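You operate a simulated robot arm through the tools that you are given. There is no shell and no other tool.

The job below is to be done with a simulated robot arm. You get a single attempt, and the scene is never put back.

## Task
Put things in order on the top of the grey table. At the end: the white pad from the top of the grey table is on the grey bare plate; the red pad from the top of the grey table stands where the white pad stood; the green cover from the top of the grey table stands on top of the coiled chain; the blue pad from the top of the grey table stands where the red pad stood; whatever was shut is shut again. Leave all else as you found it, and nothing knocked over.

The check looks at the end state, three seconds after you hand in, the way a careful person would. Anything else that was tipped, shoved, dropped, spilled or broken makes it a failure. A push-on lid holds only when it is set on centred and level and pressed home; a screw cap is set on level and turned clockwise until tight.

## Robot
A 7-joint arm with a two-finger parallel gripper, fixed in place. Base frame: the origin is on the floor under the middle of its stand, x ahead of it, y to its left, z up; the work surface is at about z = 800. Lengths are in mm, angles in rad, forces in N, time in s.
With the tool pointing down near the work surface it reaches from about 300 to 700 mm from the base axis. Its first joint turns from -1.152 to 1.152 rad. Payload 1.57 kg.
Tool frame: the origin (TCP) lies between the finger pads and is the grasp point; the fingertips stand 30 mm ahead of it; z points along the fingers, y is the line along which they close. The gripper opens to 110 mm. The fingers are 24 mm wide and 12 mm thick; the gripper's body (48 by 112 mm) begins 78 mm behind the TCP.
Orientation is told as [roll, pitch, yaw] about the base's x, y, z axes, in that order, counted from this pose: with the fingers straight down and closing along the base's y, the tool's x points along the base's -x, its y along +y and its z along -z.

## Interface
- The arm moves only by the tool nudge_tool. Its argument "motion" is a list of rows, each a list of 7 numbers: the shift along the tool's x, y, z in units of 150 mm (1.0 is 150 mm), then the turn, a rotation vector about the tool's x, y, z in units of 45 degrees (1.0 is 45 degrees), then the gripper command, from -1 (fully open) to 1 (shut), values between in proportion. In form: [[x, y, z, wx, wy, wz, fingers], ...]. A call has 1 to 20 rows; each row is the pose to reach, as a shift and turn from the pose commanded when the call began, along the tool's axes at that moment. A call with a number of a shift or a turn outside -1 to 1 is refused whole. Rows are played at 5 a second. More than 50 mm and 0.15 rad between two rows, or a gripper value outside its range, and nothing of the call is played. Where a pose cannot be reached the arm comes as near as it can. A force on the tool above 40 N (or 10 N above the force at the start of the call, whichever is more), or a blocked arm, ends the call early, and 0.2 s more pass. Each finger travels about 108 mm/s and halts on what it meets, pressing with about 20 N; the grip force reading is that of the motor and also rises with nothing between the fingers. The clock runs only during rows and for 0.2 s after the last one: add rows that repeat a pose to give the fingers time. It gives the time, the measured TCP pose, the force on the tool (base axes), the opening and the grip force at its end, in the units of the frame above (readings bear some noise), with the torque about the TCP (base axes, N m) and any sound that the robot's microphone picked up, and new pictures: "views" is both (left out), scene, wrist or none.
- Cameras (640 x 400 px; columns grow to the right, rows downward): "scene" is fixed at [172, -421.6, 1376.2]; the picture's right is [0.50, -0.87, 0.00], its down [-0.70, -0.41, -0.58] and it looks along [0.51, 0.29, -0.81] (base axes); focal length 342 px, centre (320, 200). "wrist" rides on the gripper at [70, 16, -141] in the tool frame; the picture's right is [-0.23, 0.97, 0.00], its down [-0.86, -0.20, -0.48] and it looks along [-0.47, -0.11, 0.88] (tool axes); focal length 222 px, centre (320, 200). There is no depth. A picture from a camera that has moved, and an enlarged one, comes with that camera's place and axes in the base frame and with its lens.
- enlarge(camera, box): a new picture of the part [left, top, right, bottom] of that camera's present view, enlarged. The clock stands still meanwhile.
- hand_in(): hands the job in; it is judged then, once.

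Places have to be worked out from the pictures, the camera data and where the tool is seen. Open the gripper and draw the arm clear of the work before you hand the job in, unless the task says otherwise.

The tools are called by a JSON object that holds its "op" and its "data". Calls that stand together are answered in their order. nudge_tool: Moves the arm, as the interface text tells. Its arguments: {"type":"object","properties":{"motion":{"type":"array"},"views":{"type":"string","enum":["both","scene","wrist","none"]}},"required":["motion"]} The other tools are called the same way: enlarge (camera, box) takes an enlarged picture of a part of a camera's view; hand_in () hands the job in.

At the start:

```text
t: 0.0
position: [381.8, -295.8, 1100.5]
tcp_rot: [0.001, 0.0, -0.002]
ft_force: [0.4, 0.0, -0.1]
moment: [0.02, 0.02, -0.03]
grip_width: 110.0
finger_force: 0.0
```

scene: 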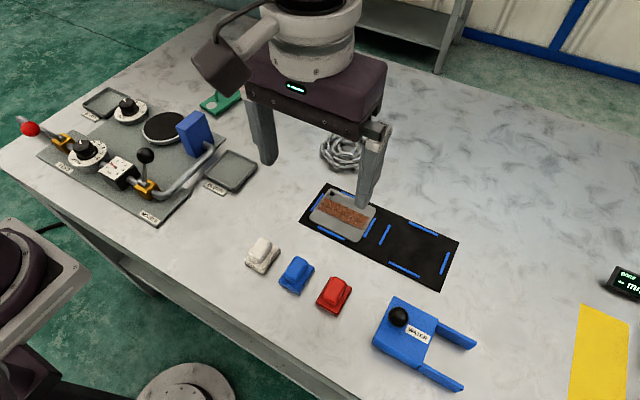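
wrist: 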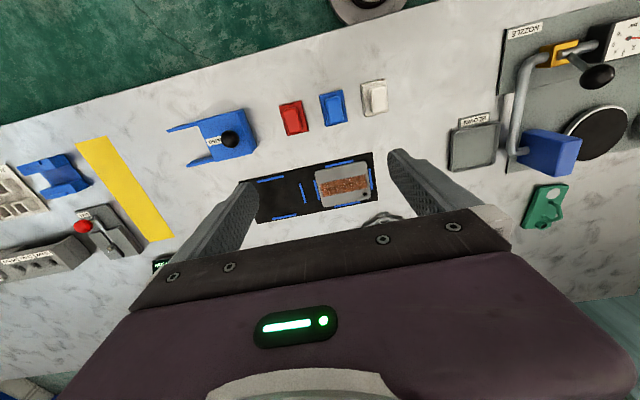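

I start by taking a closer look at the scene from both cameras, before moving anything.

{"op": "enlarge", "data": {"camera": "scene", "box": [0, 60, 320, 260]}}

{"op": "enlarge", "data": {"camera": "scene", "box": [220, 120, 480, 400]}}

{"op": "enlarge", "data": {"camera": "wrist", "box": [240, 60, 440, 240]}}

{"op": "enlarge", "data": {"camera": "wrist", "box": [430, 20, 640, 240]}}

{"op": "enlarge", "data": {"camera": "wrist", "box": [0, 80, 260, 280]}}

```text
2.00 times, centred on (160, 160) of scene
camera zoom: at [172.0, -421.6, 1376.2], right [0.5, -0.87, 0.0], down [-0.7, -0.41, -0.58], along [0.51, 0.29, -0.81], focal length 685 px, centre (640, 280)
```

zoom: 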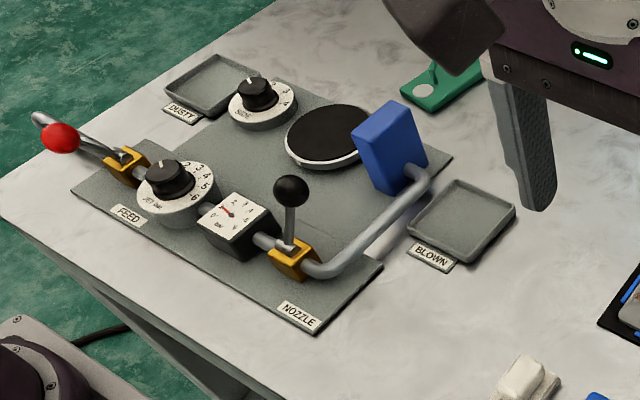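

```text
1.43 times, centred on (350, 260) of scene
camera zoom: at [172.0, -421.6, 1376.2], right [0.5, -0.87, 0.0], down [-0.7, -0.41, -0.58], along [0.51, 0.29, -0.81], focal length 489 px, centre (277, 114)
```

zoom: 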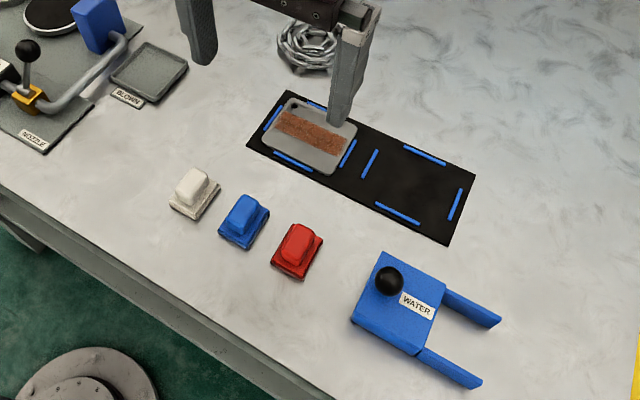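

```text
2.22 times, centred on (340, 150) of wrist
camera zoom: at [311.9, -278.8, 1242.7], right [0.23, 0.97, 0.0], down [0.85, -0.2, 0.48], along [0.47, -0.11, -0.88], focal length 494 px, centre (276, 311)
```

zoom: 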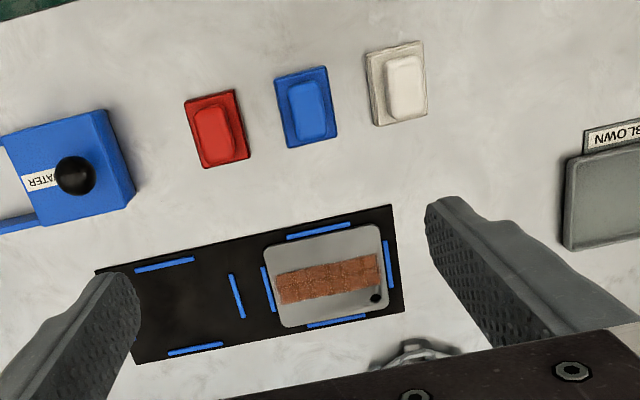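

```text
1.82 times, centred on (535, 130) of wrist
camera zoom: at [311.9, -278.8, 1242.7], right [0.23, 0.97, 0.0], down [0.85, -0.2, 0.48], along [0.47, -0.11, -0.88], focal length 404 px, centre (-71, 327)
```

zoom: 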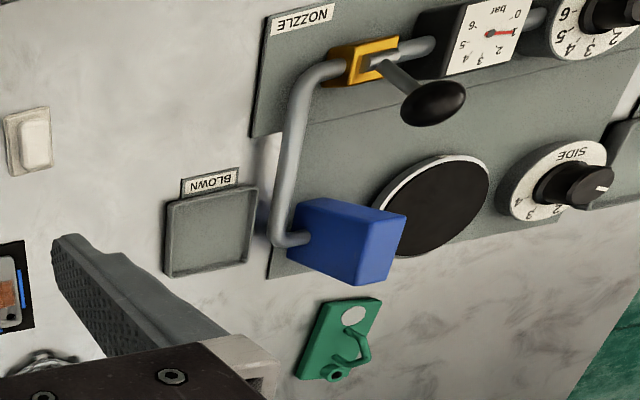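

```text
2.00 times, centred on (130, 180) of wrist
camera zoom: at [311.9, -278.8, 1242.7], right [0.23, 0.97, 0.0], down [0.85, -0.2, 0.48], along [0.47, -0.11, -0.88], focal length 444 px, centre (700, 240)
```

zoom: 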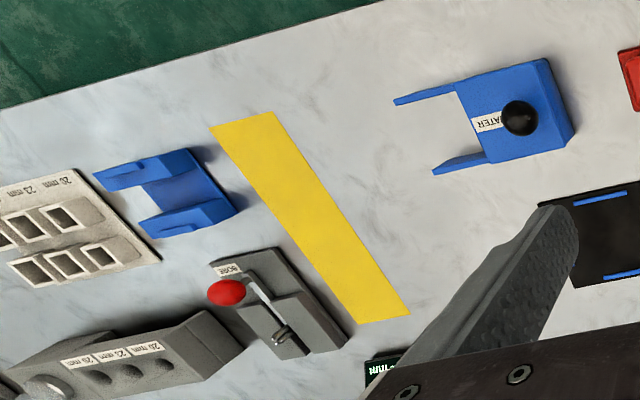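

The three pads stand in a row near x≈367 at y≈-192 (white), -266 (blue) and -340 (red). The chain is near (667,-196) and the green cover near (683,168). I don't yet know which object is the "grey bare plate", so I move the arm left at height to survey the table.

{"op": "nudge_tool", "data": {"motion": [[0, 0.3, 0, 0, 0, 0, -1], [0, 0.6, 0, 0, 0, 0, -1], [0, 0.95, 0, 0, 0, 0, -1]], "views": "both"}}

```text
refused: row 3 steps farther than a row can; nothing moved
```

The step was just over 50 mm, so I use smaller ones.

{"op": "nudge_tool", "data": {"motion": [[0, 0.3, 0, 0, 0, 0, -1], [0, 0.6, 0, 0, 0, 0, -1], [0, 0.9, 0, 0, 0, 0, -1], [0, 1.0, 0, 0, 0, 0, -1]], "views": "both"}}

```text
t: 1.0
position: [381.4, -144.6, 1100.5]
tcp_rot: [0.002, -0.001, -0.002]
ft_force: [0.0, -0.2, 0.1]
moment: [0.01, 0.01, 0.0]
grip_width: 110.0
finger_force: 0.1
camera wrist: at [311.3, -128.2, 1242.6], right [0.23, 0.97, 0.0], down [0.85, -0.2, 0.48], along [0.47, -0.11, -0.88], focal length 222 px, centre (320, 200)
```

scene: 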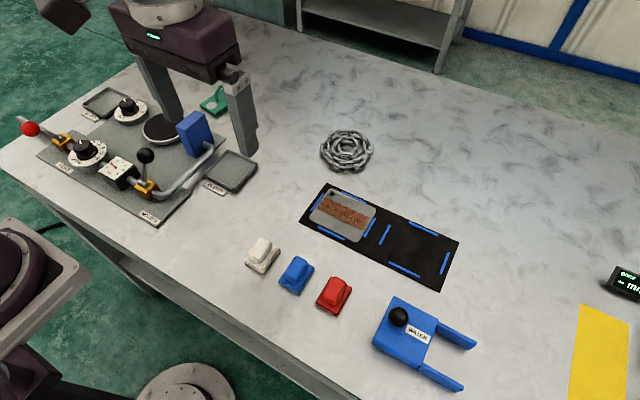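
wrist: 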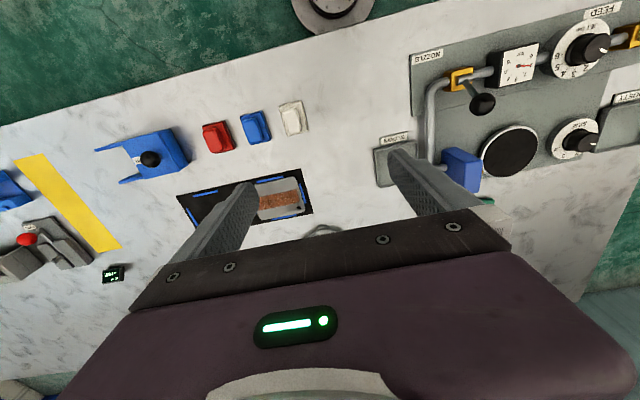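

The left half is clear to see now. Next I swing right to see the far right end of the table, which the scene camera doesn't cover.

{"op": "nudge_tool", "data": {"motion": [[0, -0.3, 0, 0, 0, 0, -1], [0, -0.6, 0, 0, 0, 0, -1], [0, -0.9, 0, 0, 0, 0, -1], [0, -1.0, 0, 0, 0, 0, -1]], "views": "none"}}

{"op": "nudge_tool", "data": {"motion": [[0, -0.3, 0, 0, 0, 0, -1], [0, -0.6, 0, 0, 0, 0, -1], [0, -0.9, 0, 0, 0, 0, -1], [0, -1.0, 0, 0, 0, 0, -1]], "views": "both"}}

```text
t: 2.0
position: [381.6, -295.1, 1100.8]
tcp_rot: [-0.001, -0.001, 0.0]
ft_force: [-0.2, 0.4, 0.4]
moment: [0.03, -0.02, 0.02]
grip_width: 110.3
finger_force: 0.1
```

```text
t: 3.0
position: [381.9, -445.2, 1099.0]
tcp_rot: [0.002, -0.001, -0.001]
ft_force: [-0.5, 0.4, -0.4]
moment: [-0.01, 0.0, -0.01]
grip_width: 109.9
finger_force: 0.1
camera wrist: at [312.2, -429.0, 1241.8], right [0.23, 0.97, 0.0], down [0.86, -0.2, 0.48], along [0.47, -0.11, -0.88], focal length 222 px, centre (320, 200)
```

scene: 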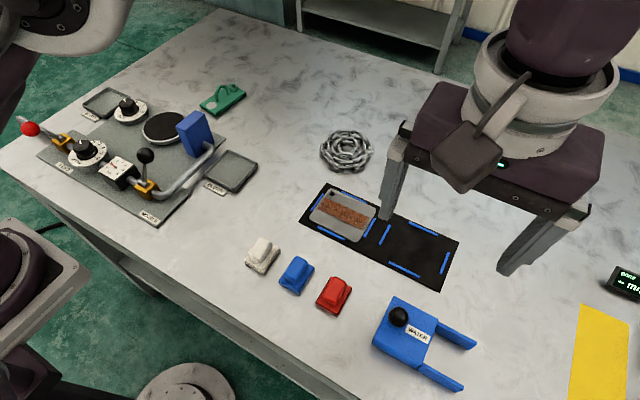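
wrist: 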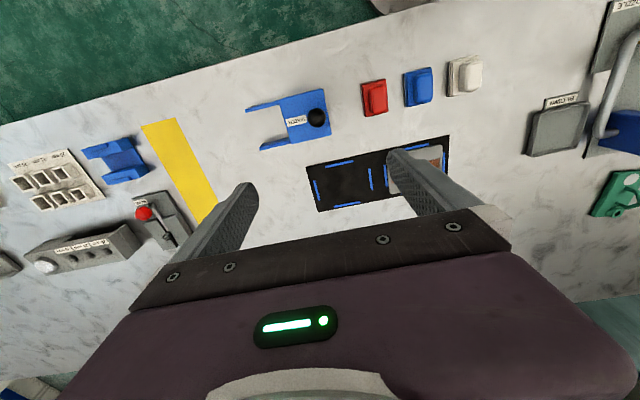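

{"op": "enlarge", "data": {"camera": "wrist", "box": [0, 120, 220, 300]}}

{"op": "enlarge", "data": {"camera": "scene", "box": [60, 60, 280, 230]}}

{"op": "enlarge", "data": {"camera": "scene", "box": [280, 120, 480, 260]}}

{"op": "enlarge", "data": {"camera": "scene", "box": [190, 70, 260, 120]}}

```text
2.22 times, centred on (110, 210) of wrist
camera zoom: at [312.2, -429.0, 1241.8], right [0.23, 0.97, 0.0], down [0.86, -0.2, 0.48], along [0.47, -0.11, -0.88], focal length 494 px, centre (787, 178)
```

zoom: 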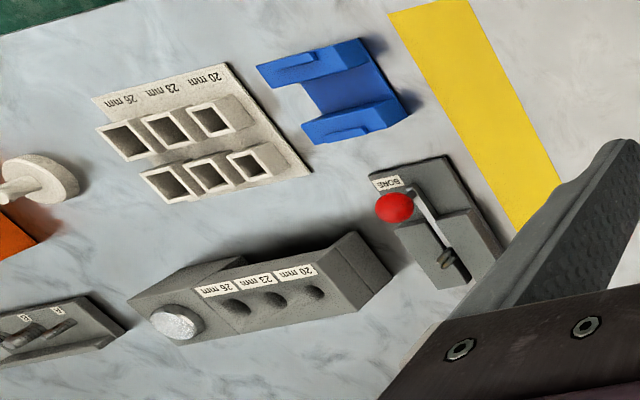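

```text
2.35 times, centred on (170, 145) of scene
camera zoom: at [172.0, -421.6, 1376.2], right [0.5, -0.87, 0.0], down [-0.7, -0.41, -0.58], along [0.51, 0.29, -0.81], focal length 806 px, centre (673, 329)
```

zoom: 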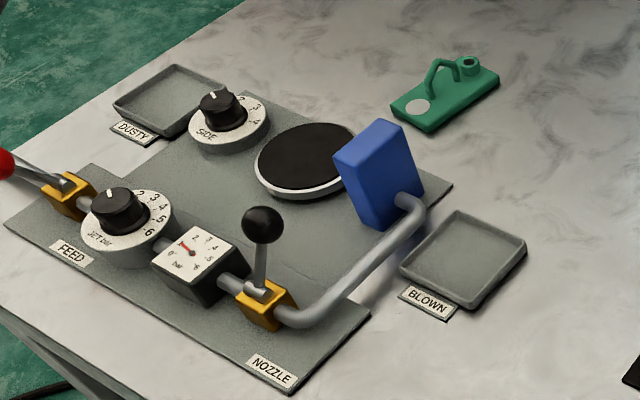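

```text
2.86 times, centred on (380, 190) of scene
camera zoom: at [172.0, -421.6, 1376.2], right [0.5, -0.87, 0.0], down [-0.7, -0.41, -0.58], along [0.51, 0.29, -0.81], focal length 979 px, centre (149, 229)
```

zoom: 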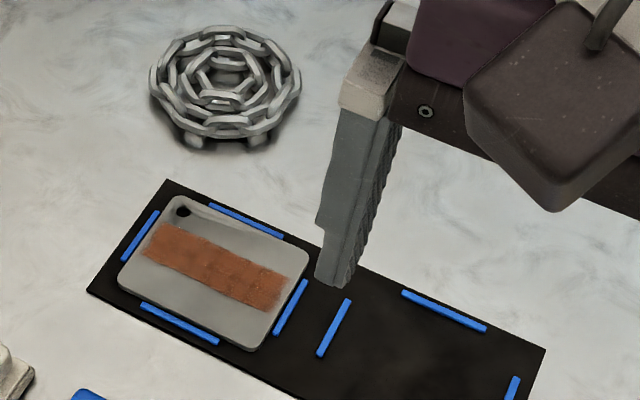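

```text
8.00 times, centred on (225, 95) of scene
camera zoom: at [172.0, -421.6, 1376.2], right [0.5, -0.87, 0.0], down [-0.7, -0.41, -0.58], along [0.51, 0.29, -0.81], focal length 2740 px, centre (1080, 1040)
```

zoom: 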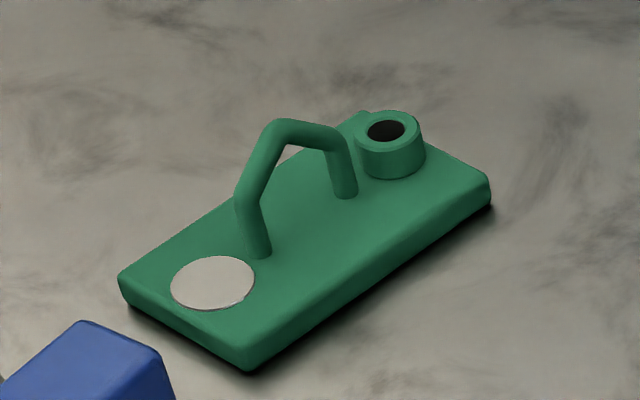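

There are more items off to the right (an orange one and a beige knob). I turn the wrist clockwise so its camera looks along -y and shows that end.

{"op": "nudge_tool", "data": {"motion": [[0, 0, 0, 0, 0, 0.18, -1], [0, 0, 0, 0, 0, 0.36, -1], [0, 0, 0, 0, 0, 0.54, -1], [0, 0, 0, 0, 0, 0.72, -1], [0, 0, 0, 0, 0, 0.9, -1], [0, 0, 0, 0, 0, 1.0, -1]], "views": "wrist"}}

{"op": "nudge_tool", "data": {"motion": [[0, 0, 0, 0, 0, 0.18, -1], [0, 0, 0, 0, 0, 0.36, -1], [0, 0, 0, 0, 0, 0.54, -1], [0, 0, 0, 0, 0, 0.72, -1], [0, 0, 0, 0, 0, 0.9, -1], [0, 0, 0, 0, 0, 1.0, -1]], "views": "both"}}

```text
t: 4.4
position: [382.0, -445.2, 1099.9]
tcp_rot: [0.001, 0.0, -0.788]
ft_force: [0.6, -0.3, -0.3]
moment: [0.01, -0.03, 0.01]
grip_width: 110.0
finger_force: 0.2
camera wrist: at [343.9, -384.3, 1242.8], right [0.85, 0.53, 0.0], down [0.46, -0.75, 0.48], along [0.25, -0.41, -0.88], focal length 222 px, centre (320, 200)
```

wrist: 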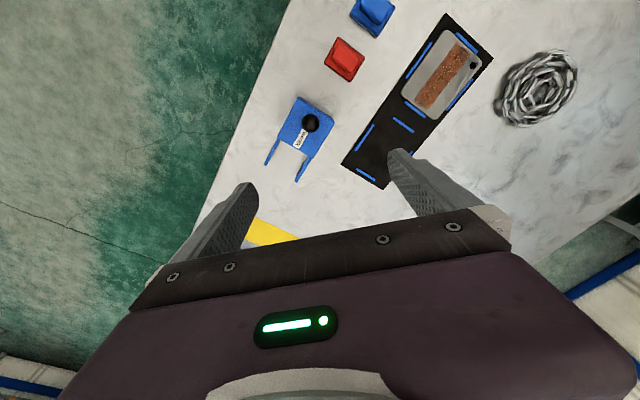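

```text
t: 5.8
position: [382.3, -444.5, 1101.0]
tcp_rot: [0.002, 0.0, -1.573]
ft_force: [0.4, -0.3, 0.5]
moment: [-0.02, -0.02, -0.04]
grip_width: 110.0
finger_force: 0.0
camera wrist: at [398.1, -375.6, 1242.7], right [0.97, -0.23, 0.0], down [-0.2, -0.85, 0.48], along [-0.11, -0.47, -0.88], focal length 222 px, centre (320, 200)
```

scene: 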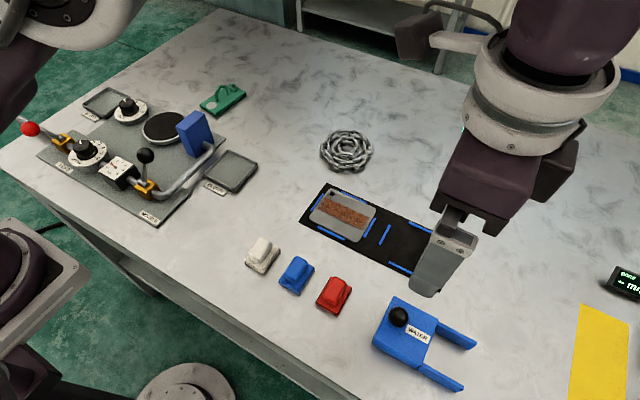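
wrist: 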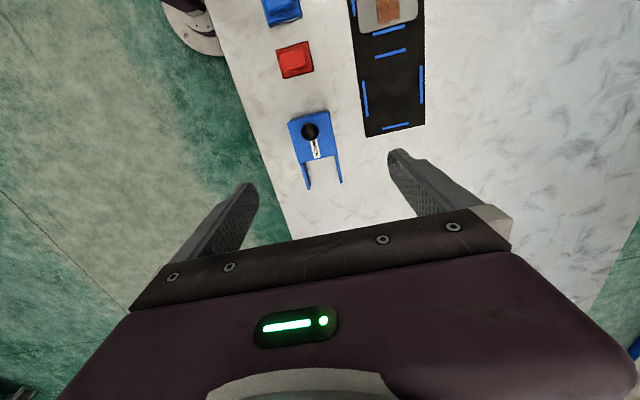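

The orange and beige items lie beyond y≈-1200, out of reach, so the candidates are the ones in the scene view. I look closer at the striped plate, the trays and the object at the lower left.

{"op": "enlarge", "data": {"camera": "scene", "box": [0, 200, 130, 400]}}

{"op": "enlarge", "data": {"camera": "scene", "box": [295, 175, 395, 250]}}

{"op": "enlarge", "data": {"camera": "scene", "box": [195, 140, 275, 200]}}

{"op": "enlarge", "data": {"camera": "scene", "box": [235, 225, 365, 325]}}

{"op": "enlarge", "data": {"camera": "scene", "box": [310, 115, 390, 185]}}

```text
2.00 times, centred on (65, 300) of scene
camera zoom: at [172.0, -421.6, 1376.2], right [0.5, -0.87, 0.0], down [-0.7, -0.41, -0.58], along [0.51, 0.29, -0.81], focal length 685 px, centre (830, 0)
```

zoom: 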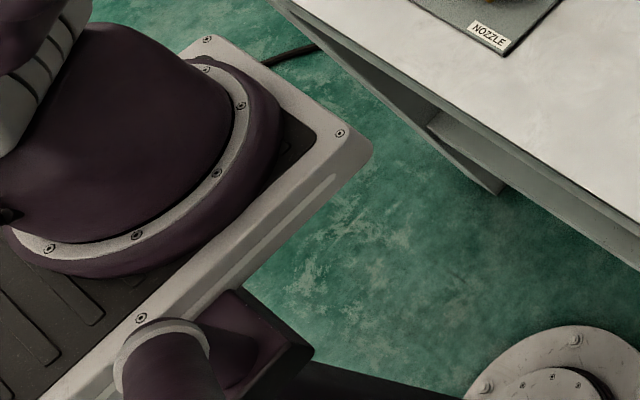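

```text
5.33 times, centred on (345, 212) of scene
camera zoom: at [172.0, -421.6, 1376.2], right [0.5, -0.87, 0.0], down [-0.7, -0.41, -0.58], along [0.51, 0.29, -0.81], focal length 1827 px, centre (187, 133)
```

zoom: 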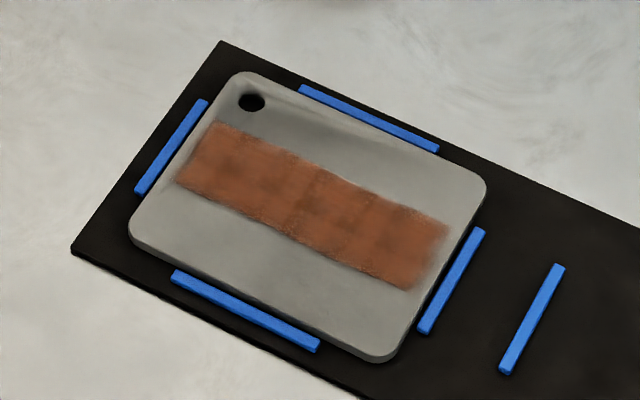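

```text
6.67 times, centred on (235, 170) of scene
camera zoom: at [172.0, -421.6, 1376.2], right [0.5, -0.87, 0.0], down [-0.7, -0.41, -0.58], along [0.51, 0.29, -0.81], focal length 2283 px, centre (887, 400)
```

zoom: 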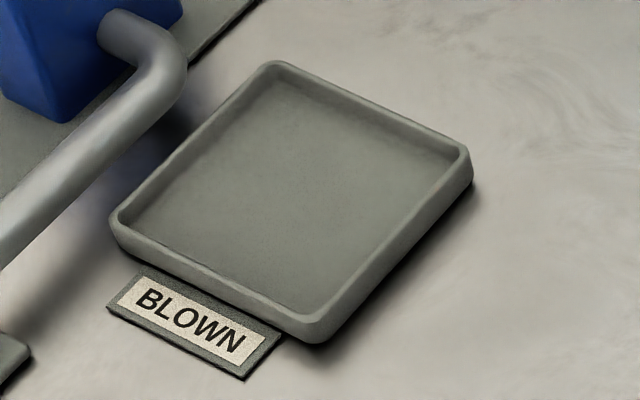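

```text
4.00 times, centred on (300, 275) of scene
camera zoom: at [172.0, -421.6, 1376.2], right [0.5, -0.87, 0.0], down [-0.7, -0.41, -0.58], along [0.51, 0.29, -0.81], focal length 1370 px, centre (400, -100)
```

zoom: 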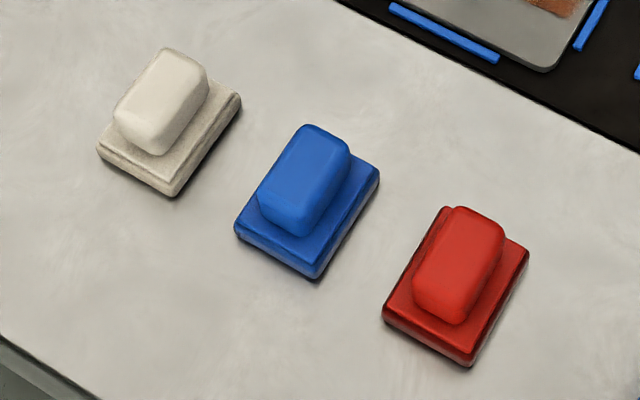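

```text
5.71 times, centred on (350, 150) of scene
camera zoom: at [172.0, -421.6, 1376.2], right [0.5, -0.87, 0.0], down [-0.7, -0.41, -0.58], along [0.51, 0.29, -0.81], focal length 1957 px, centre (149, 486)
```

zoom: 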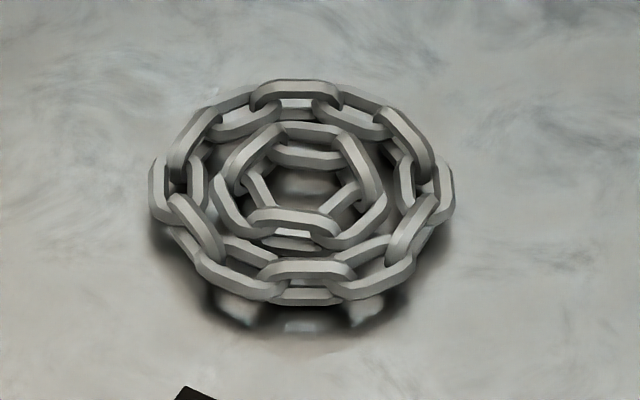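

The striped metal plate on the black mat is the only loose plate in sight, bare metal in its marked slot, so I take it as the target. It is about 100×80 mm near (525,-277). I turn the wrist back to yaw 0.

{"op": "nudge_tool", "data": {"motion": [[0, 0, 0, 0, 0, -0.18, -1], [0, 0, 0, 0, 0, -0.36, -1], [0, 0, 0, 0, 0, -0.54, -1], [0, 0, 0, 0, 0, -0.72, -1], [0, 0, 0, 0, 0, -0.9, -1], [0, 0, 0, 0, 0, -1.0, -1]], "views": "none"}}

{"op": "nudge_tool", "data": {"motion": [[0, 0, 0, 0, 0, -0.18, -1], [0, 0, 0, 0, 0, -0.36, -1], [0, 0, 0, 0, 0, -0.54, -1], [0, 0, 0, 0, 0, -0.72, -1], [0, 0, 0, 0, 0, -0.9, -1], [0, 0, 0, 0, 0, -1.0, -1]], "views": "none"}}

{"op": "nudge_tool", "data": {"motion": [[0, 0.3, 0, 0, 0, 0, -1], [0, 0.6, 0, 0, 0, 0, -1], [0, 0.9, 0, 0, 0, 0, -1], [0, 1.0, 0, 0, 0, 0, -1]], "views": "none"}}

{"op": "nudge_tool", "data": {"motion": [[0, 0.2, 0.3, 0, 0, 0, -1], [0, 0.4, 0.6, 0, 0, 0, -1], [0, 0.55, 0.85, 0, 0, 0, -1], [0, 0.65, 1.0, 0, 0, 0, -1]], "views": "both"}}

```text
t: 7.2
position: [382.1, -444.9, 1099.8]
tcp_rot: [0.0, 0.0, -0.783]
ft_force: [-0.4, 0.5, -0.7]
moment: [-0.03, 0.03, -0.03]
grip_width: 109.9
finger_force: 0.2
```

```text
t: 8.6
position: [382.7, -444.3, 1101.8]
tcp_rot: [0.001, 0.002, 0.002]
ft_force: [0.0, 0.3, 0.0]
moment: [-0.03, -0.02, -0.04]
grip_width: 110.0
finger_force: 0.1
```

```text
t: 9.6
position: [383.3, -294.8, 1099.9]
tcp_rot: [0.001, 0.001, -0.001]
ft_force: [0.2, -0.4, -0.2]
moment: [-0.05, 0.03, -0.01]
grip_width: 110.1
finger_force: 0.1
```

```text
refused: row 1 steps farther than a row can; nothing moved
```

The combined step was slightly too long, so I repeat it with shorter rows, moving over the white pad while descending.

{"op": "nudge_tool", "data": {"motion": [[0.02, 0.17, 0.25, 0, 0, 0, -1], [0.04, 0.34, 0.5, 0, 0, 0, -1], [0.06, 0.51, 0.75, 0, 0, 0, -1], [0.08, 0.685, 1.0, 0, 0, 0, -1]], "views": "both"}}

```text
t: 10.6
position: [371.2, -192.3, 949.2]
tcp_rot: [0.0, -0.001, 0.0]
ft_force: [0.1, 0.0, 0.1]
moment: [0.01, -0.02, 0.02]
grip_width: 110.1
finger_force: 0.1
camera wrist: at [300.6, -176.2, 1091.1], right [0.23, 0.97, 0.0], down [0.85, -0.2, 0.48], along [0.47, -0.11, -0.88], focal length 222 px, centre (320, 200)
```

scene: 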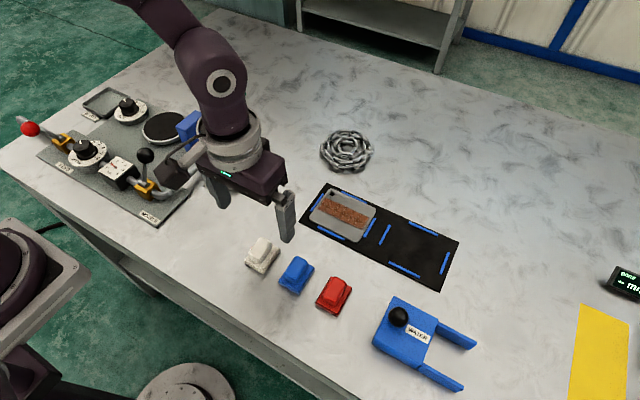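
wrist: 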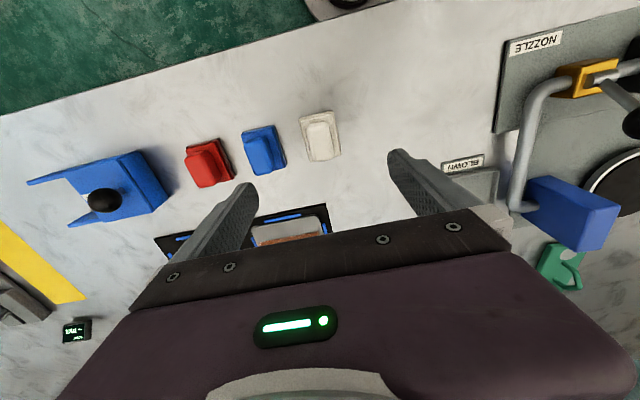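

Now I enlarge the pads in both views to measure their position and height.

{"op": "enlarge", "data": {"camera": "wrist", "box": [270, 90, 370, 180]}}

{"op": "enlarge", "data": {"camera": "wrist", "box": [170, 110, 300, 210]}}

{"op": "enlarge", "data": {"camera": "scene", "box": [235, 225, 315, 300]}}

{"op": "enlarge", "data": {"camera": "scene", "box": [275, 245, 360, 325]}}

```text
4.44 times, centred on (320, 135) of wrist
camera zoom: at [300.6, -176.2, 1091.1], right [0.23, 0.97, 0.0], down [0.85, -0.2, 0.48], along [0.47, -0.11, -0.88], focal length 987 px, centre (320, 489)
```

zoom: 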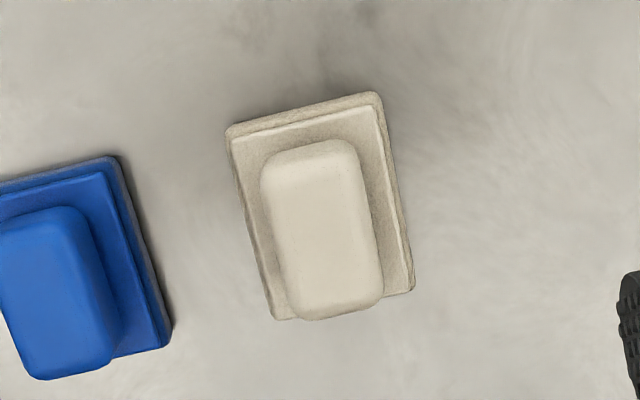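

```text
4.00 times, centred on (235, 160) of wrist
camera zoom: at [300.6, -176.2, 1091.1], right [0.23, 0.97, 0.0], down [0.85, -0.2, 0.48], along [0.47, -0.11, -0.88], focal length 888 px, centre (660, 360)
```

zoom: 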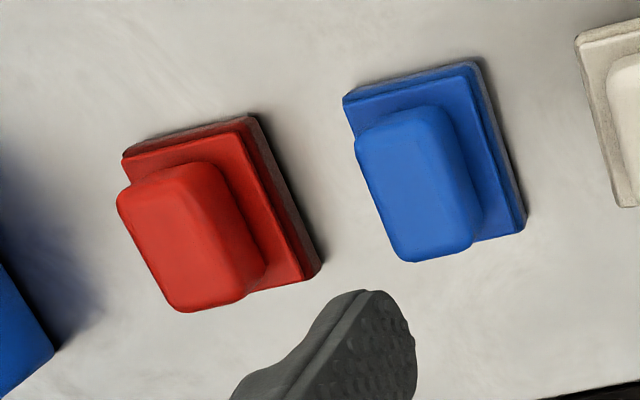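

```text
5.33 times, centred on (275, 262) of scene
camera zoom: at [172.0, -421.6, 1376.2], right [0.5, -0.87, 0.0], down [-0.7, -0.41, -0.58], along [0.51, 0.29, -0.81], focal length 1827 px, centre (560, -133)
```

zoom: 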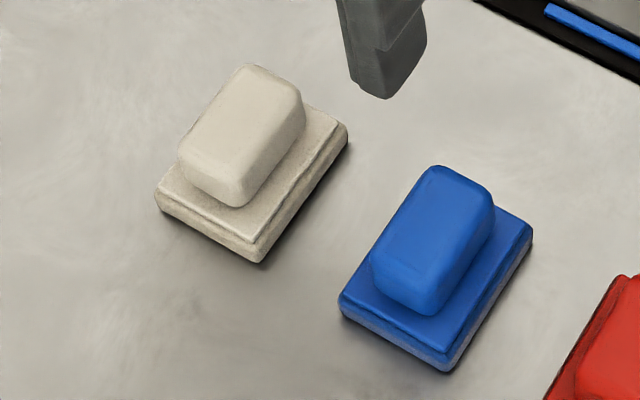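

```text
5.00 times, centred on (318, 285) of scene
camera zoom: at [172.0, -421.6, 1376.2], right [0.5, -0.87, 0.0], down [-0.7, -0.41, -0.58], along [0.51, 0.29, -0.81], focal length 1713 px, centre (332, -225)
```

zoom: 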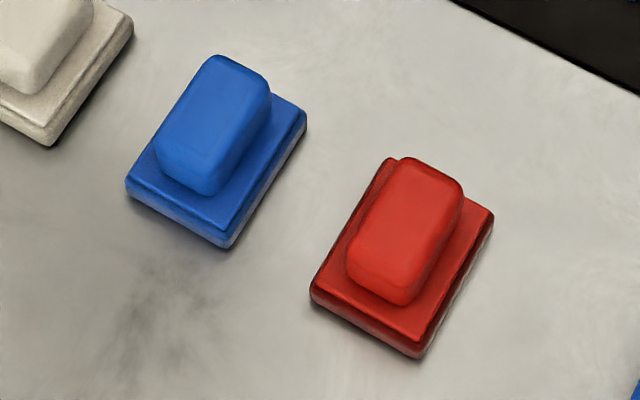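

White pad base spans x≈338–393 and y≈-212 to -170, so its centre is about (365.5,-190.6). It is aligned with the axes, with the handle top near z≈830. I narrow the gripper to ~60 mm and descend partway over it to refine.

{"op": "nudge_tool", "data": {"motion": [[0.038, 0.011, 0.25, 0, 0, 0, -0.1], [0.038, 0.011, 0.494, 0, 0, 0, -0.1], [0.038, 0.011, 0.494, 0, 0, 0, -0.1], [0.038, 0.011, 0.494, 0, 0, 0, -0.1]], "views": "both"}}

```text
t: 11.6
position: [365.4, -191.0, 876.8]
tcp_rot: [0.0, 0.0, 0.0]
ft_force: [0.0, 0.1, 0.1]
moment: [0.0, 0.01, -0.01]
grip_width: 60.4
finger_force: 0.0
camera wrist: at [294.7, -174.5, 1018.6], right [0.23, 0.97, 0.0], down [0.85, -0.2, 0.48], along [0.47, -0.11, -0.88], focal length 222 px, centre (320, 200)
```

scene: 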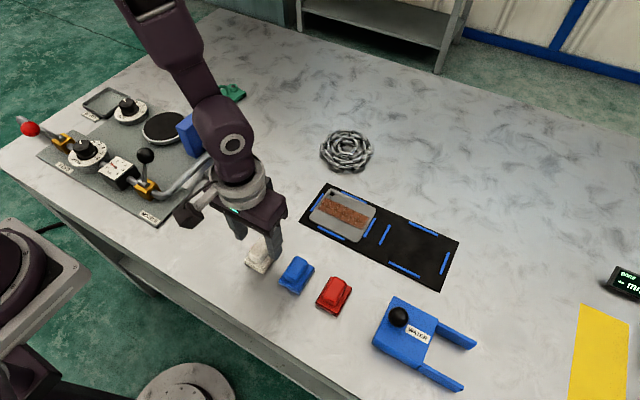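
wrist: 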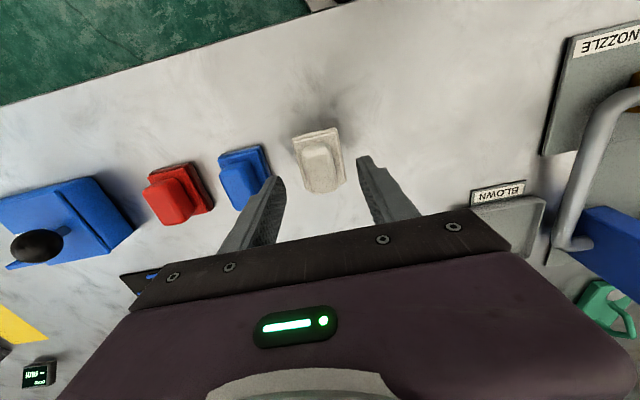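

{"op": "enlarge", "data": {"camera": "wrist", "box": [200, 110, 440, 260]}}

{"op": "enlarge", "data": {"camera": "scene", "box": [215, 200, 315, 300]}}

```text
2.67 times, centred on (320, 185) of wrist
camera zoom: at [294.7, -174.5, 1018.6], right [0.23, 0.97, 0.0], down [0.85, -0.2, 0.48], along [0.47, -0.11, -0.88], focal length 592 px, centre (320, 240)
```

zoom: 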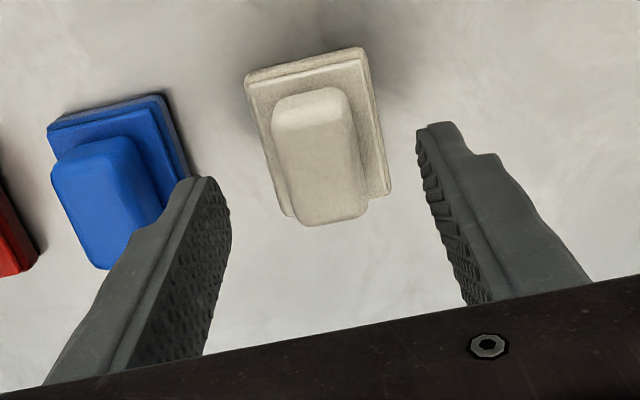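

```text
4.00 times, centred on (265, 250) of scene
camera zoom: at [172.0, -421.6, 1376.2], right [0.5, -0.87, 0.0], down [-0.7, -0.41, -0.58], along [0.51, 0.29, -0.81], focal length 1370 px, centre (540, 0)
```

zoom: 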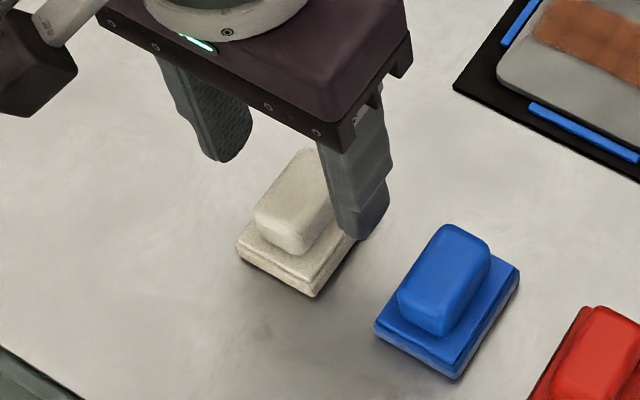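

The handle is about 26 mm wide, spans x≈347–386, and is centred on y≈-191 with its top near z≈833. The TCP is already centred, so I descend to TCP z≈849 (fingertips ≈819), above the base lip, and close on the handle.

{"op": "nudge_tool", "data": {"motion": [[0, 0, 0.09, 0, 0, 0, -0.1], [0, 0, 0.185, 0, 0, 0, -0.1], [0, 0, 0.185, 0, 0, 0, -0.1]], "views": "wrist"}}

```text
t: 12.4
position: [363.8, -191.8, 850.6]
tcp_rot: [0.0, -0.003, 0.0]
ft_force: [0.1, 0.0, -0.3]
moment: [0.03, 0.02, -0.01]
grip_width: 60.2
finger_force: 0.1
camera wrist: at [294.5, -174.5, 991.1], right [0.23, 0.97, 0.0], down [0.85, -0.2, 0.48], along [0.47, -0.11, -0.88], focal length 222 px, centre (320, 200)
```

wrist: 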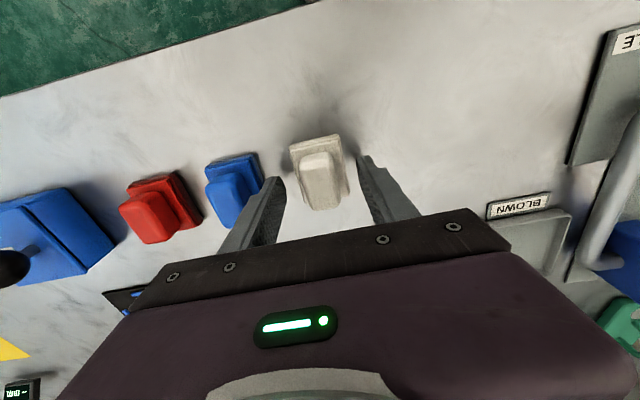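

The fingers straddle the handle with clearance on both sides. I close the gripper.

{"op": "nudge_tool", "data": {"motion": [[0, 0, 0, 0, 0, 0, 0.2], [0, 0, 0, 0, 0, 0, 0.6], [0, 0, 0, 0, 0, 0, 1], [0, 0, 0, 0, 0, 0, 1]], "views": "both"}}

```text
t: 13.4
position: [364.7, -191.5, 849.7]
tcp_rot: [0.002, 0.0, -0.001]
ft_force: [-0.5, 0.2, 0.2]
moment: [0.01, 0.01, -0.02]
grip_width: 25.0
finger_force: 19.6
camera wrist: at [294.4, -174.5, 991.2], right [0.23, 0.97, 0.0], down [0.85, -0.2, 0.48], along [0.47, -0.11, -0.88], focal length 222 px, centre (320, 200)
```

scene: 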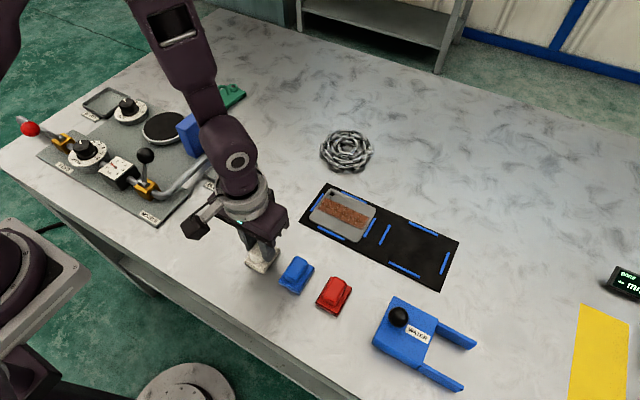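
wrist: 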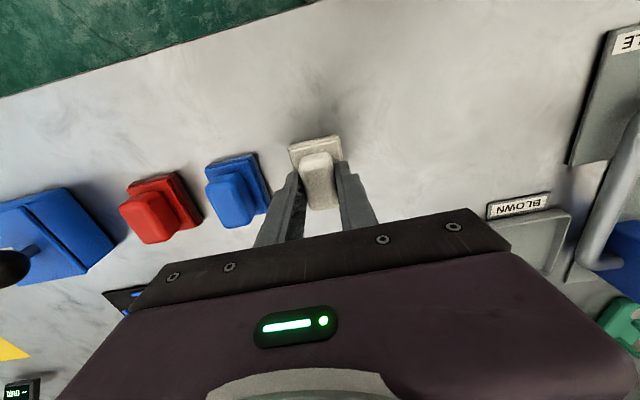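

The grip reads 25 mm at 19.6 N, so the handle is held at TCP ≈(364.5,-190.5,850); that is the reference for the white spot. I lift straight up 60 mm and check that the pad comes along.

{"op": "nudge_tool", "data": {"motion": [[0, 0, -0.1, 0, 0, 0, 1], [0, 0, -0.25, 0, 0, 0, 1], [0, 0, -0.4, 0, 0, 0, 1]], "views": "both"}}

```text
t: 14.2
position: [364.4, -191.0, 909.4]
tcp_rot: [0.0, 0.0, -0.001]
ft_force: [0.0, 0.5, -0.8]
moment: [-0.01, 0.02, -0.02]
grip_width: 24.6
finger_force: 19.9
camera wrist: at [294.7, -174.4, 1051.4], right [0.23, 0.97, 0.0], down [0.85, -0.2, 0.48], along [0.47, -0.11, -0.88], focal length 222 px, centre (320, 200)
```

scene: 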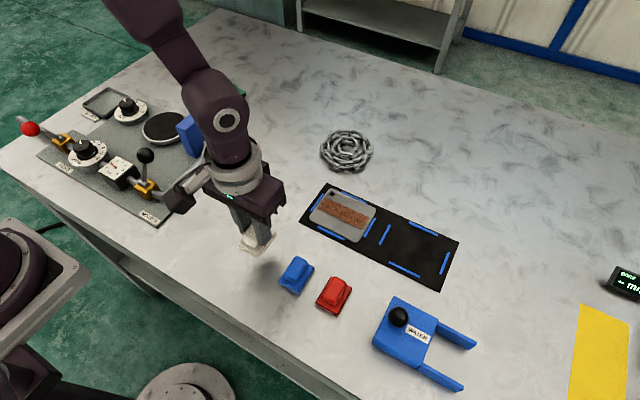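
wrist: 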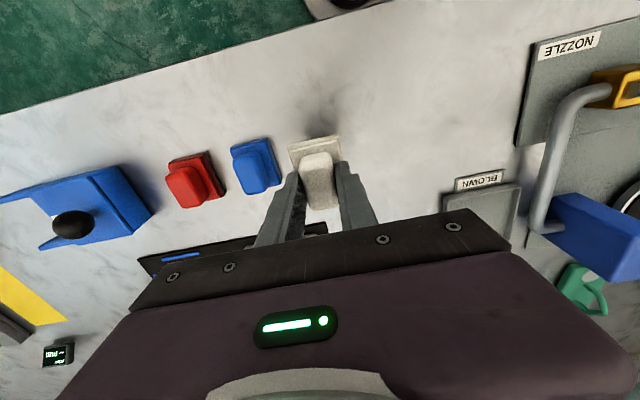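

The pad is lifted cleanly. Its target is the plate centre, which I place at (522,-272.5), so I carry it there at this height.

{"op": "nudge_tool", "data": {"motion": [[-0.25, -0.13, 0, 0, 0, 0, 1], [-0.5, -0.26, 0, 0, 0, 0, 1], [-0.75, -0.39, 0, 0, 0, 0, 1], [-0.9, -0.47, 0, 0, 0, 0, 1], [-0.95, -0.5, 0, 0, 0, 0, 1]], "views": "both"}}

```text
t: 15.4
position: [508.4, -265.6, 907.6]
tcp_rot: [-0.002, -0.001, -0.002]
ft_force: [0.3, 0.4, -0.3]
moment: [0.0, 0.01, -0.04]
grip_width: 25.1
finger_force: 19.9
camera wrist: at [436.8, -249.8, 1050.4], right [0.23, 0.97, 0.0], down [0.85, -0.2, 0.48], along [0.47, -0.11, -0.88], focal length 222 px, centre (320, 200)
```

scene: 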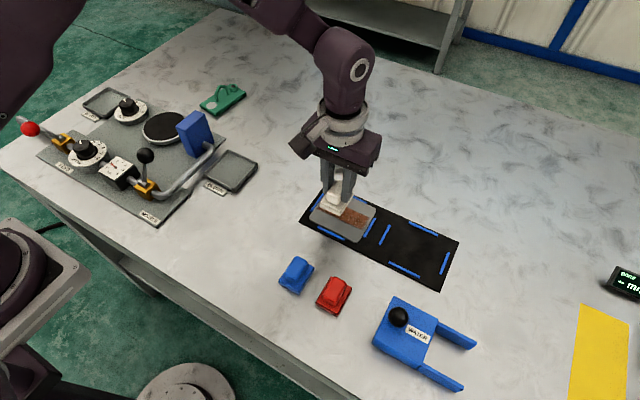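
wrist: 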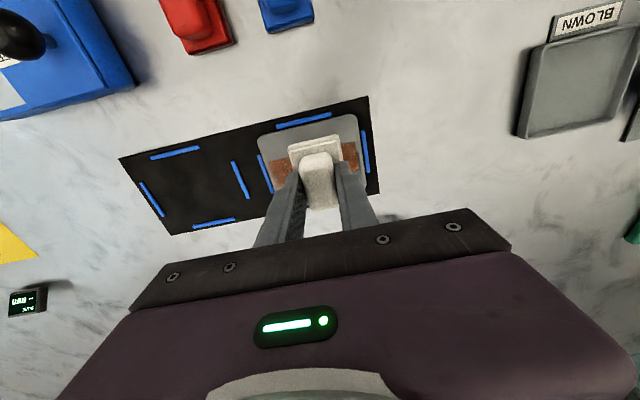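

I verify the plate edges from this closer wrist view before lowering.

{"op": "enlarge", "data": {"camera": "wrist", "box": [240, 90, 400, 220]}}

```text
3.08 times, centred on (320, 155) of wrist
camera zoom: at [436.8, -249.8, 1050.4], right [0.23, 0.97, 0.0], down [0.85, -0.2, 0.48], along [0.47, -0.11, -0.88], focal length 684 px, centre (320, 338)
```

zoom: 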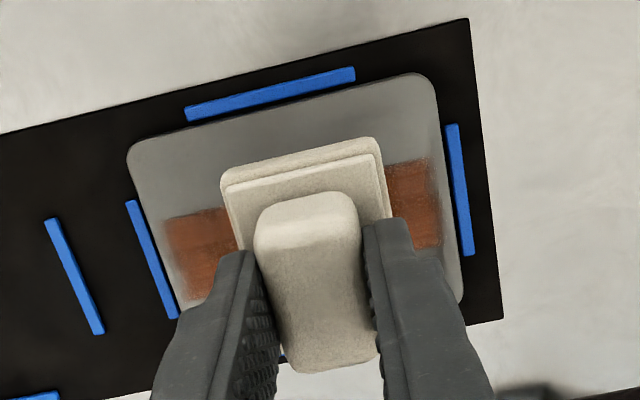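

From here the plate centre is about (520,-275), within 3 mm of the scene estimate. I aim for (520,-274) and lower 44 mm to just above the plate.

{"op": "nudge_tool", "data": {"motion": [[-0.087, -0.057, 0.1, 0, 0, 0, 1], [-0.087, -0.057, 0.2, 0, 0, 0, 1], [-0.087, -0.057, 0.293, 0, 0, 0, 1], [-0.087, -0.057, 0.293, 0, 0, 0, 1]], "views": "both"}}

```text
t: 16.4
position: [518.5, -274.2, 865.2]
tcp_rot: [0.001, 0.0, 0.0]
ft_force: [0.1, 0.0, -0.6]
moment: [0.03, -0.03, -0.02]
grip_width: 25.1
finger_force: 19.6
camera wrist: at [449.8, -258.4, 1006.5], right [0.23, 0.97, 0.0], down [0.85, -0.2, 0.48], along [0.47, -0.11, -0.88], focal length 222 px, centre (320, 200)
```

scene: 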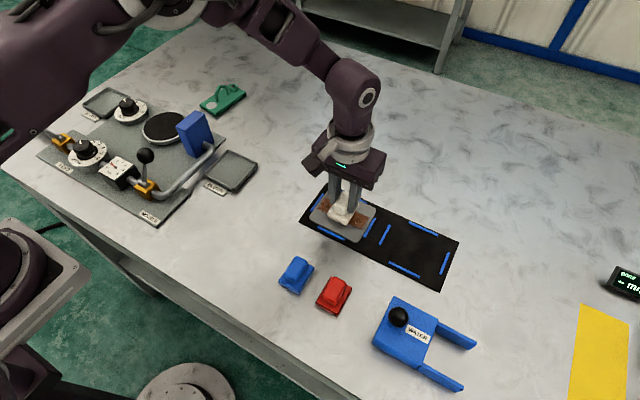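
wrist: 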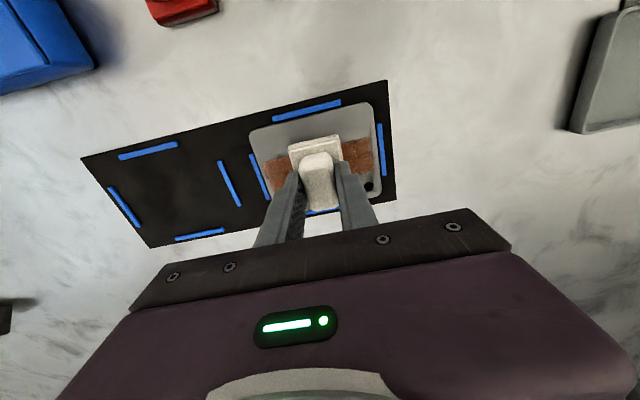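

The pad hovers about 10 mm above the plate, centred on it. I lower in small steps and watch the force.

{"op": "nudge_tool", "data": {"motion": [[0, 0, 0.015, 0, 0, 0, 1], [0, 0, 0.03, 0, 0, 0, 1], [0, 0, 0.045, 0, 0, 0, 1], [0, 0, 0.045, 0, 0, 0, 1]], "views": "none"}}

{"op": "nudge_tool", "data": {"motion": [[0, 0, 0.007, 0, 0, 0, 1], [0, 0, 0.007, 0, 0, 0, 1]], "views": "wrist"}}

```text
t: 17.4
position: [519.1, -274.2, 858.4]
tcp_rot: [0.0, -0.001, -0.001]
ft_force: [0.2, -1.1, 0.4]
moment: [0.02, -0.01, 0.02]
grip_width: 25.1
finger_force: 19.3
```

```text
t: 18.0
position: [519.6, -274.3, 857.9]
tcp_rot: [-0.001, -0.002, 0.0]
ft_force: [-4.7, 3.0, 20.8]
moment: [0.1, 0.19, 0.01]
grip_width: 25.0
finger_force: 20.0
camera wrist: at [449.7, -258.1, 999.9], right [0.23, 0.97, 0.0], down [0.85, -0.2, 0.48], along [0.47, -0.11, -0.88], focal length 222 px, centre (320, 200)
```

wrist: 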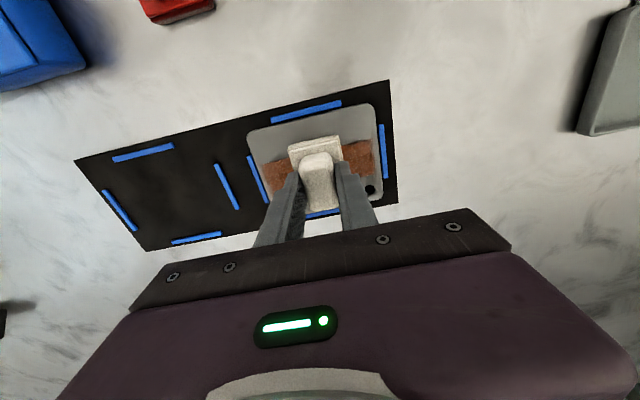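

Contact shows 20.8 N at z≈857.8, so the plate top is near 807.5. I ease back ~0.7 mm to take off the pressure, then open.

{"op": "nudge_tool", "data": {"motion": [[0, 0, -0.0045, 0, 0, 0, 1], [0, 0, -0.0045, 0, 0, 0, 1]], "views": "none"}}

{"op": "nudge_tool", "data": {"motion": [[0, 0, 0, 0, 0, 0, 0.5], [0, 0, 0, 0, 0, 0, 0.2], [0, 0, 0, 0, 0, 0, -0.1], [0, 0, 0, 0, 0, 0, -0.1]], "views": "wrist"}}

```text
t: 18.6
position: [520.1, -274.8, 859.3]
tcp_rot: [0.001, -0.001, -0.001]
ft_force: [0.4, -1.6, 9.7]
moment: [-0.06, -0.06, 0.02]
grip_width: 25.1
finger_force: 19.9
```

```text
t: 19.6
position: [520.1, -275.1, 857.7]
tcp_rot: [0.001, 0.0, 0.0]
ft_force: [-0.2, -0.2, 0.0]
moment: [-0.03, -0.04, -0.05]
grip_width: 60.6
finger_force: 0.1
camera wrist: at [449.8, -258.0, 999.9], right [0.23, 0.97, 0.0], down [0.85, -0.2, 0.48], along [0.47, -0.11, -0.88], focal length 222 px, centre (320, 200)
```

wrist: 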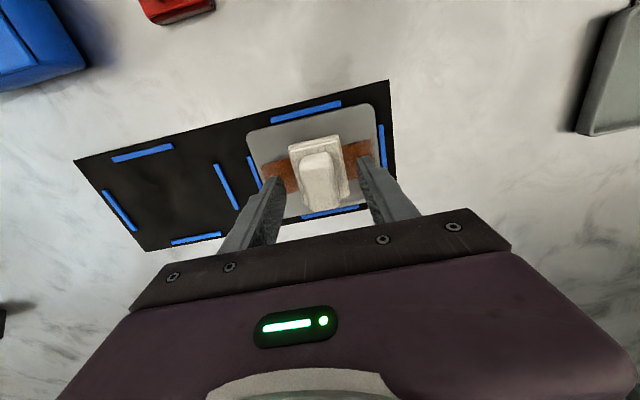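

The pad is released and sits flat on the plate. I rise 75 mm and head to above the red pad near (365.5,-341).

{"op": "nudge_tool", "data": {"motion": [[0, 0, -0.15, 0, 0, 0, -0.1], [0, 0, -0.35, 0, 0, 0, -0.1], [0, 0, -0.5, 0, 0, 0, -0.1]], "views": "both"}}

{"op": "nudge_tool", "data": {"motion": [[0.25, -0.11, 0, 0, 0, 0, -0.1], [0.5, -0.22, 0, 0, 0, 0, -0.1], [0.75, -0.33, 0, 0, 0, 0, -0.1], [1.0, -0.44, 0, 0, 0, 0, -0.1]], "views": "both"}}

```text
t: 20.4
position: [520.5, -274.0, 933.2]
tcp_rot: [0.0, 0.001, 0.001]
ft_force: [-0.6, -0.9, -0.3]
moment: [-0.01, -0.02, -0.05]
grip_width: 60.7
finger_force: 0.1
camera wrist: at [450.2, -258.0, 1074.8], right [0.23, 0.97, 0.0], down [0.85, -0.2, 0.48], along [0.47, -0.11, -0.88], focal length 222 px, centre (320, 200)
```

scene: 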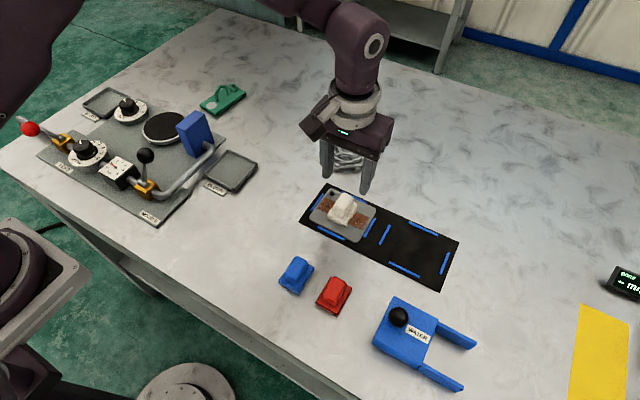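
wrist: 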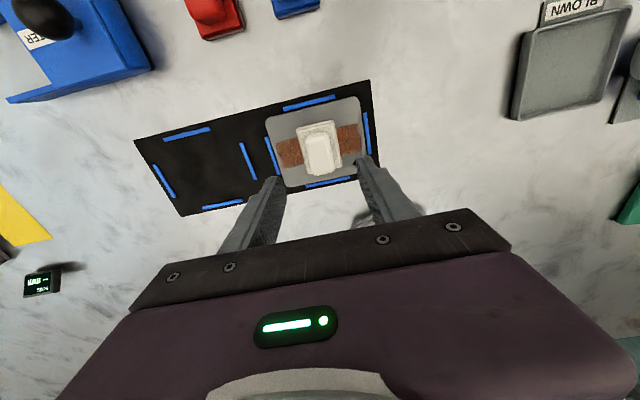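

```text
t: 21.4
position: [369.6, -340.8, 931.1]
tcp_rot: [0.001, -0.001, -0.001]
ft_force: [0.2, -0.4, -0.2]
moment: [0.04, 0.0, 0.0]
grip_width: 60.5
finger_force: 0.0
camera wrist: at [299.5, -324.1, 1073.7], right [0.23, 0.97, 0.0], down [0.85, -0.2, 0.48], along [0.47, -0.11, -0.88], focal length 222 px, centre (320, 200)
```

scene: 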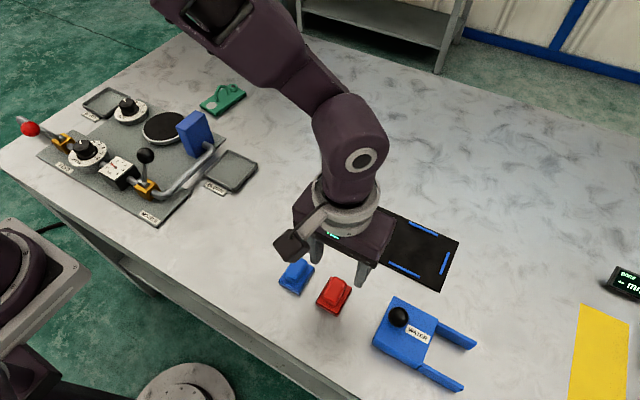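
wrist: 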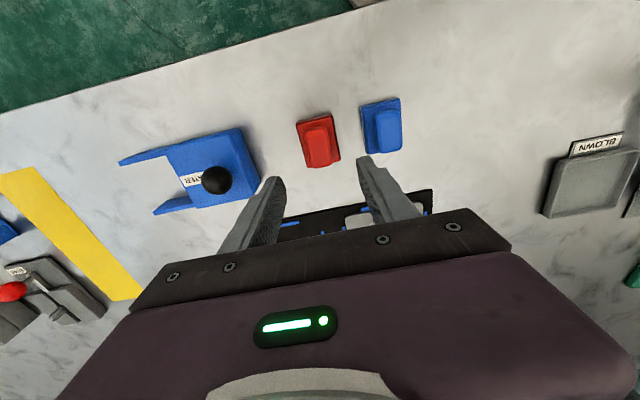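

The white pad rests near the middle of the plate. Now I measure the red and blue pads in close-up from this pose.

{"op": "enlarge", "data": {"camera": "wrist", "box": [270, 80, 420, 180]}}

```text
4.00 times, centred on (345, 130) of wrist
camera zoom: at [299.5, -324.1, 1073.7], right [0.23, 0.97, 0.0], down [0.85, -0.2, 0.48], along [0.47, -0.11, -0.88], focal length 888 px, centre (220, 480)
```

zoom: 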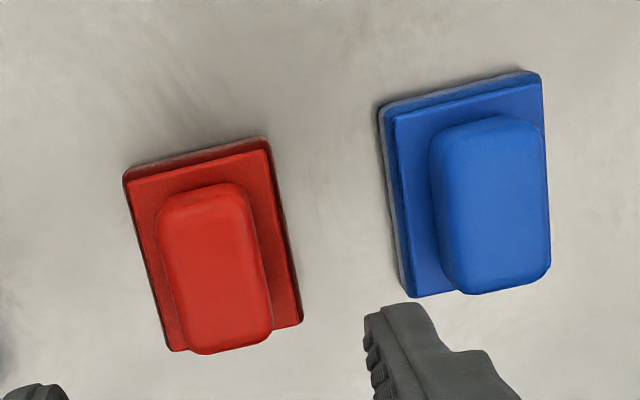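

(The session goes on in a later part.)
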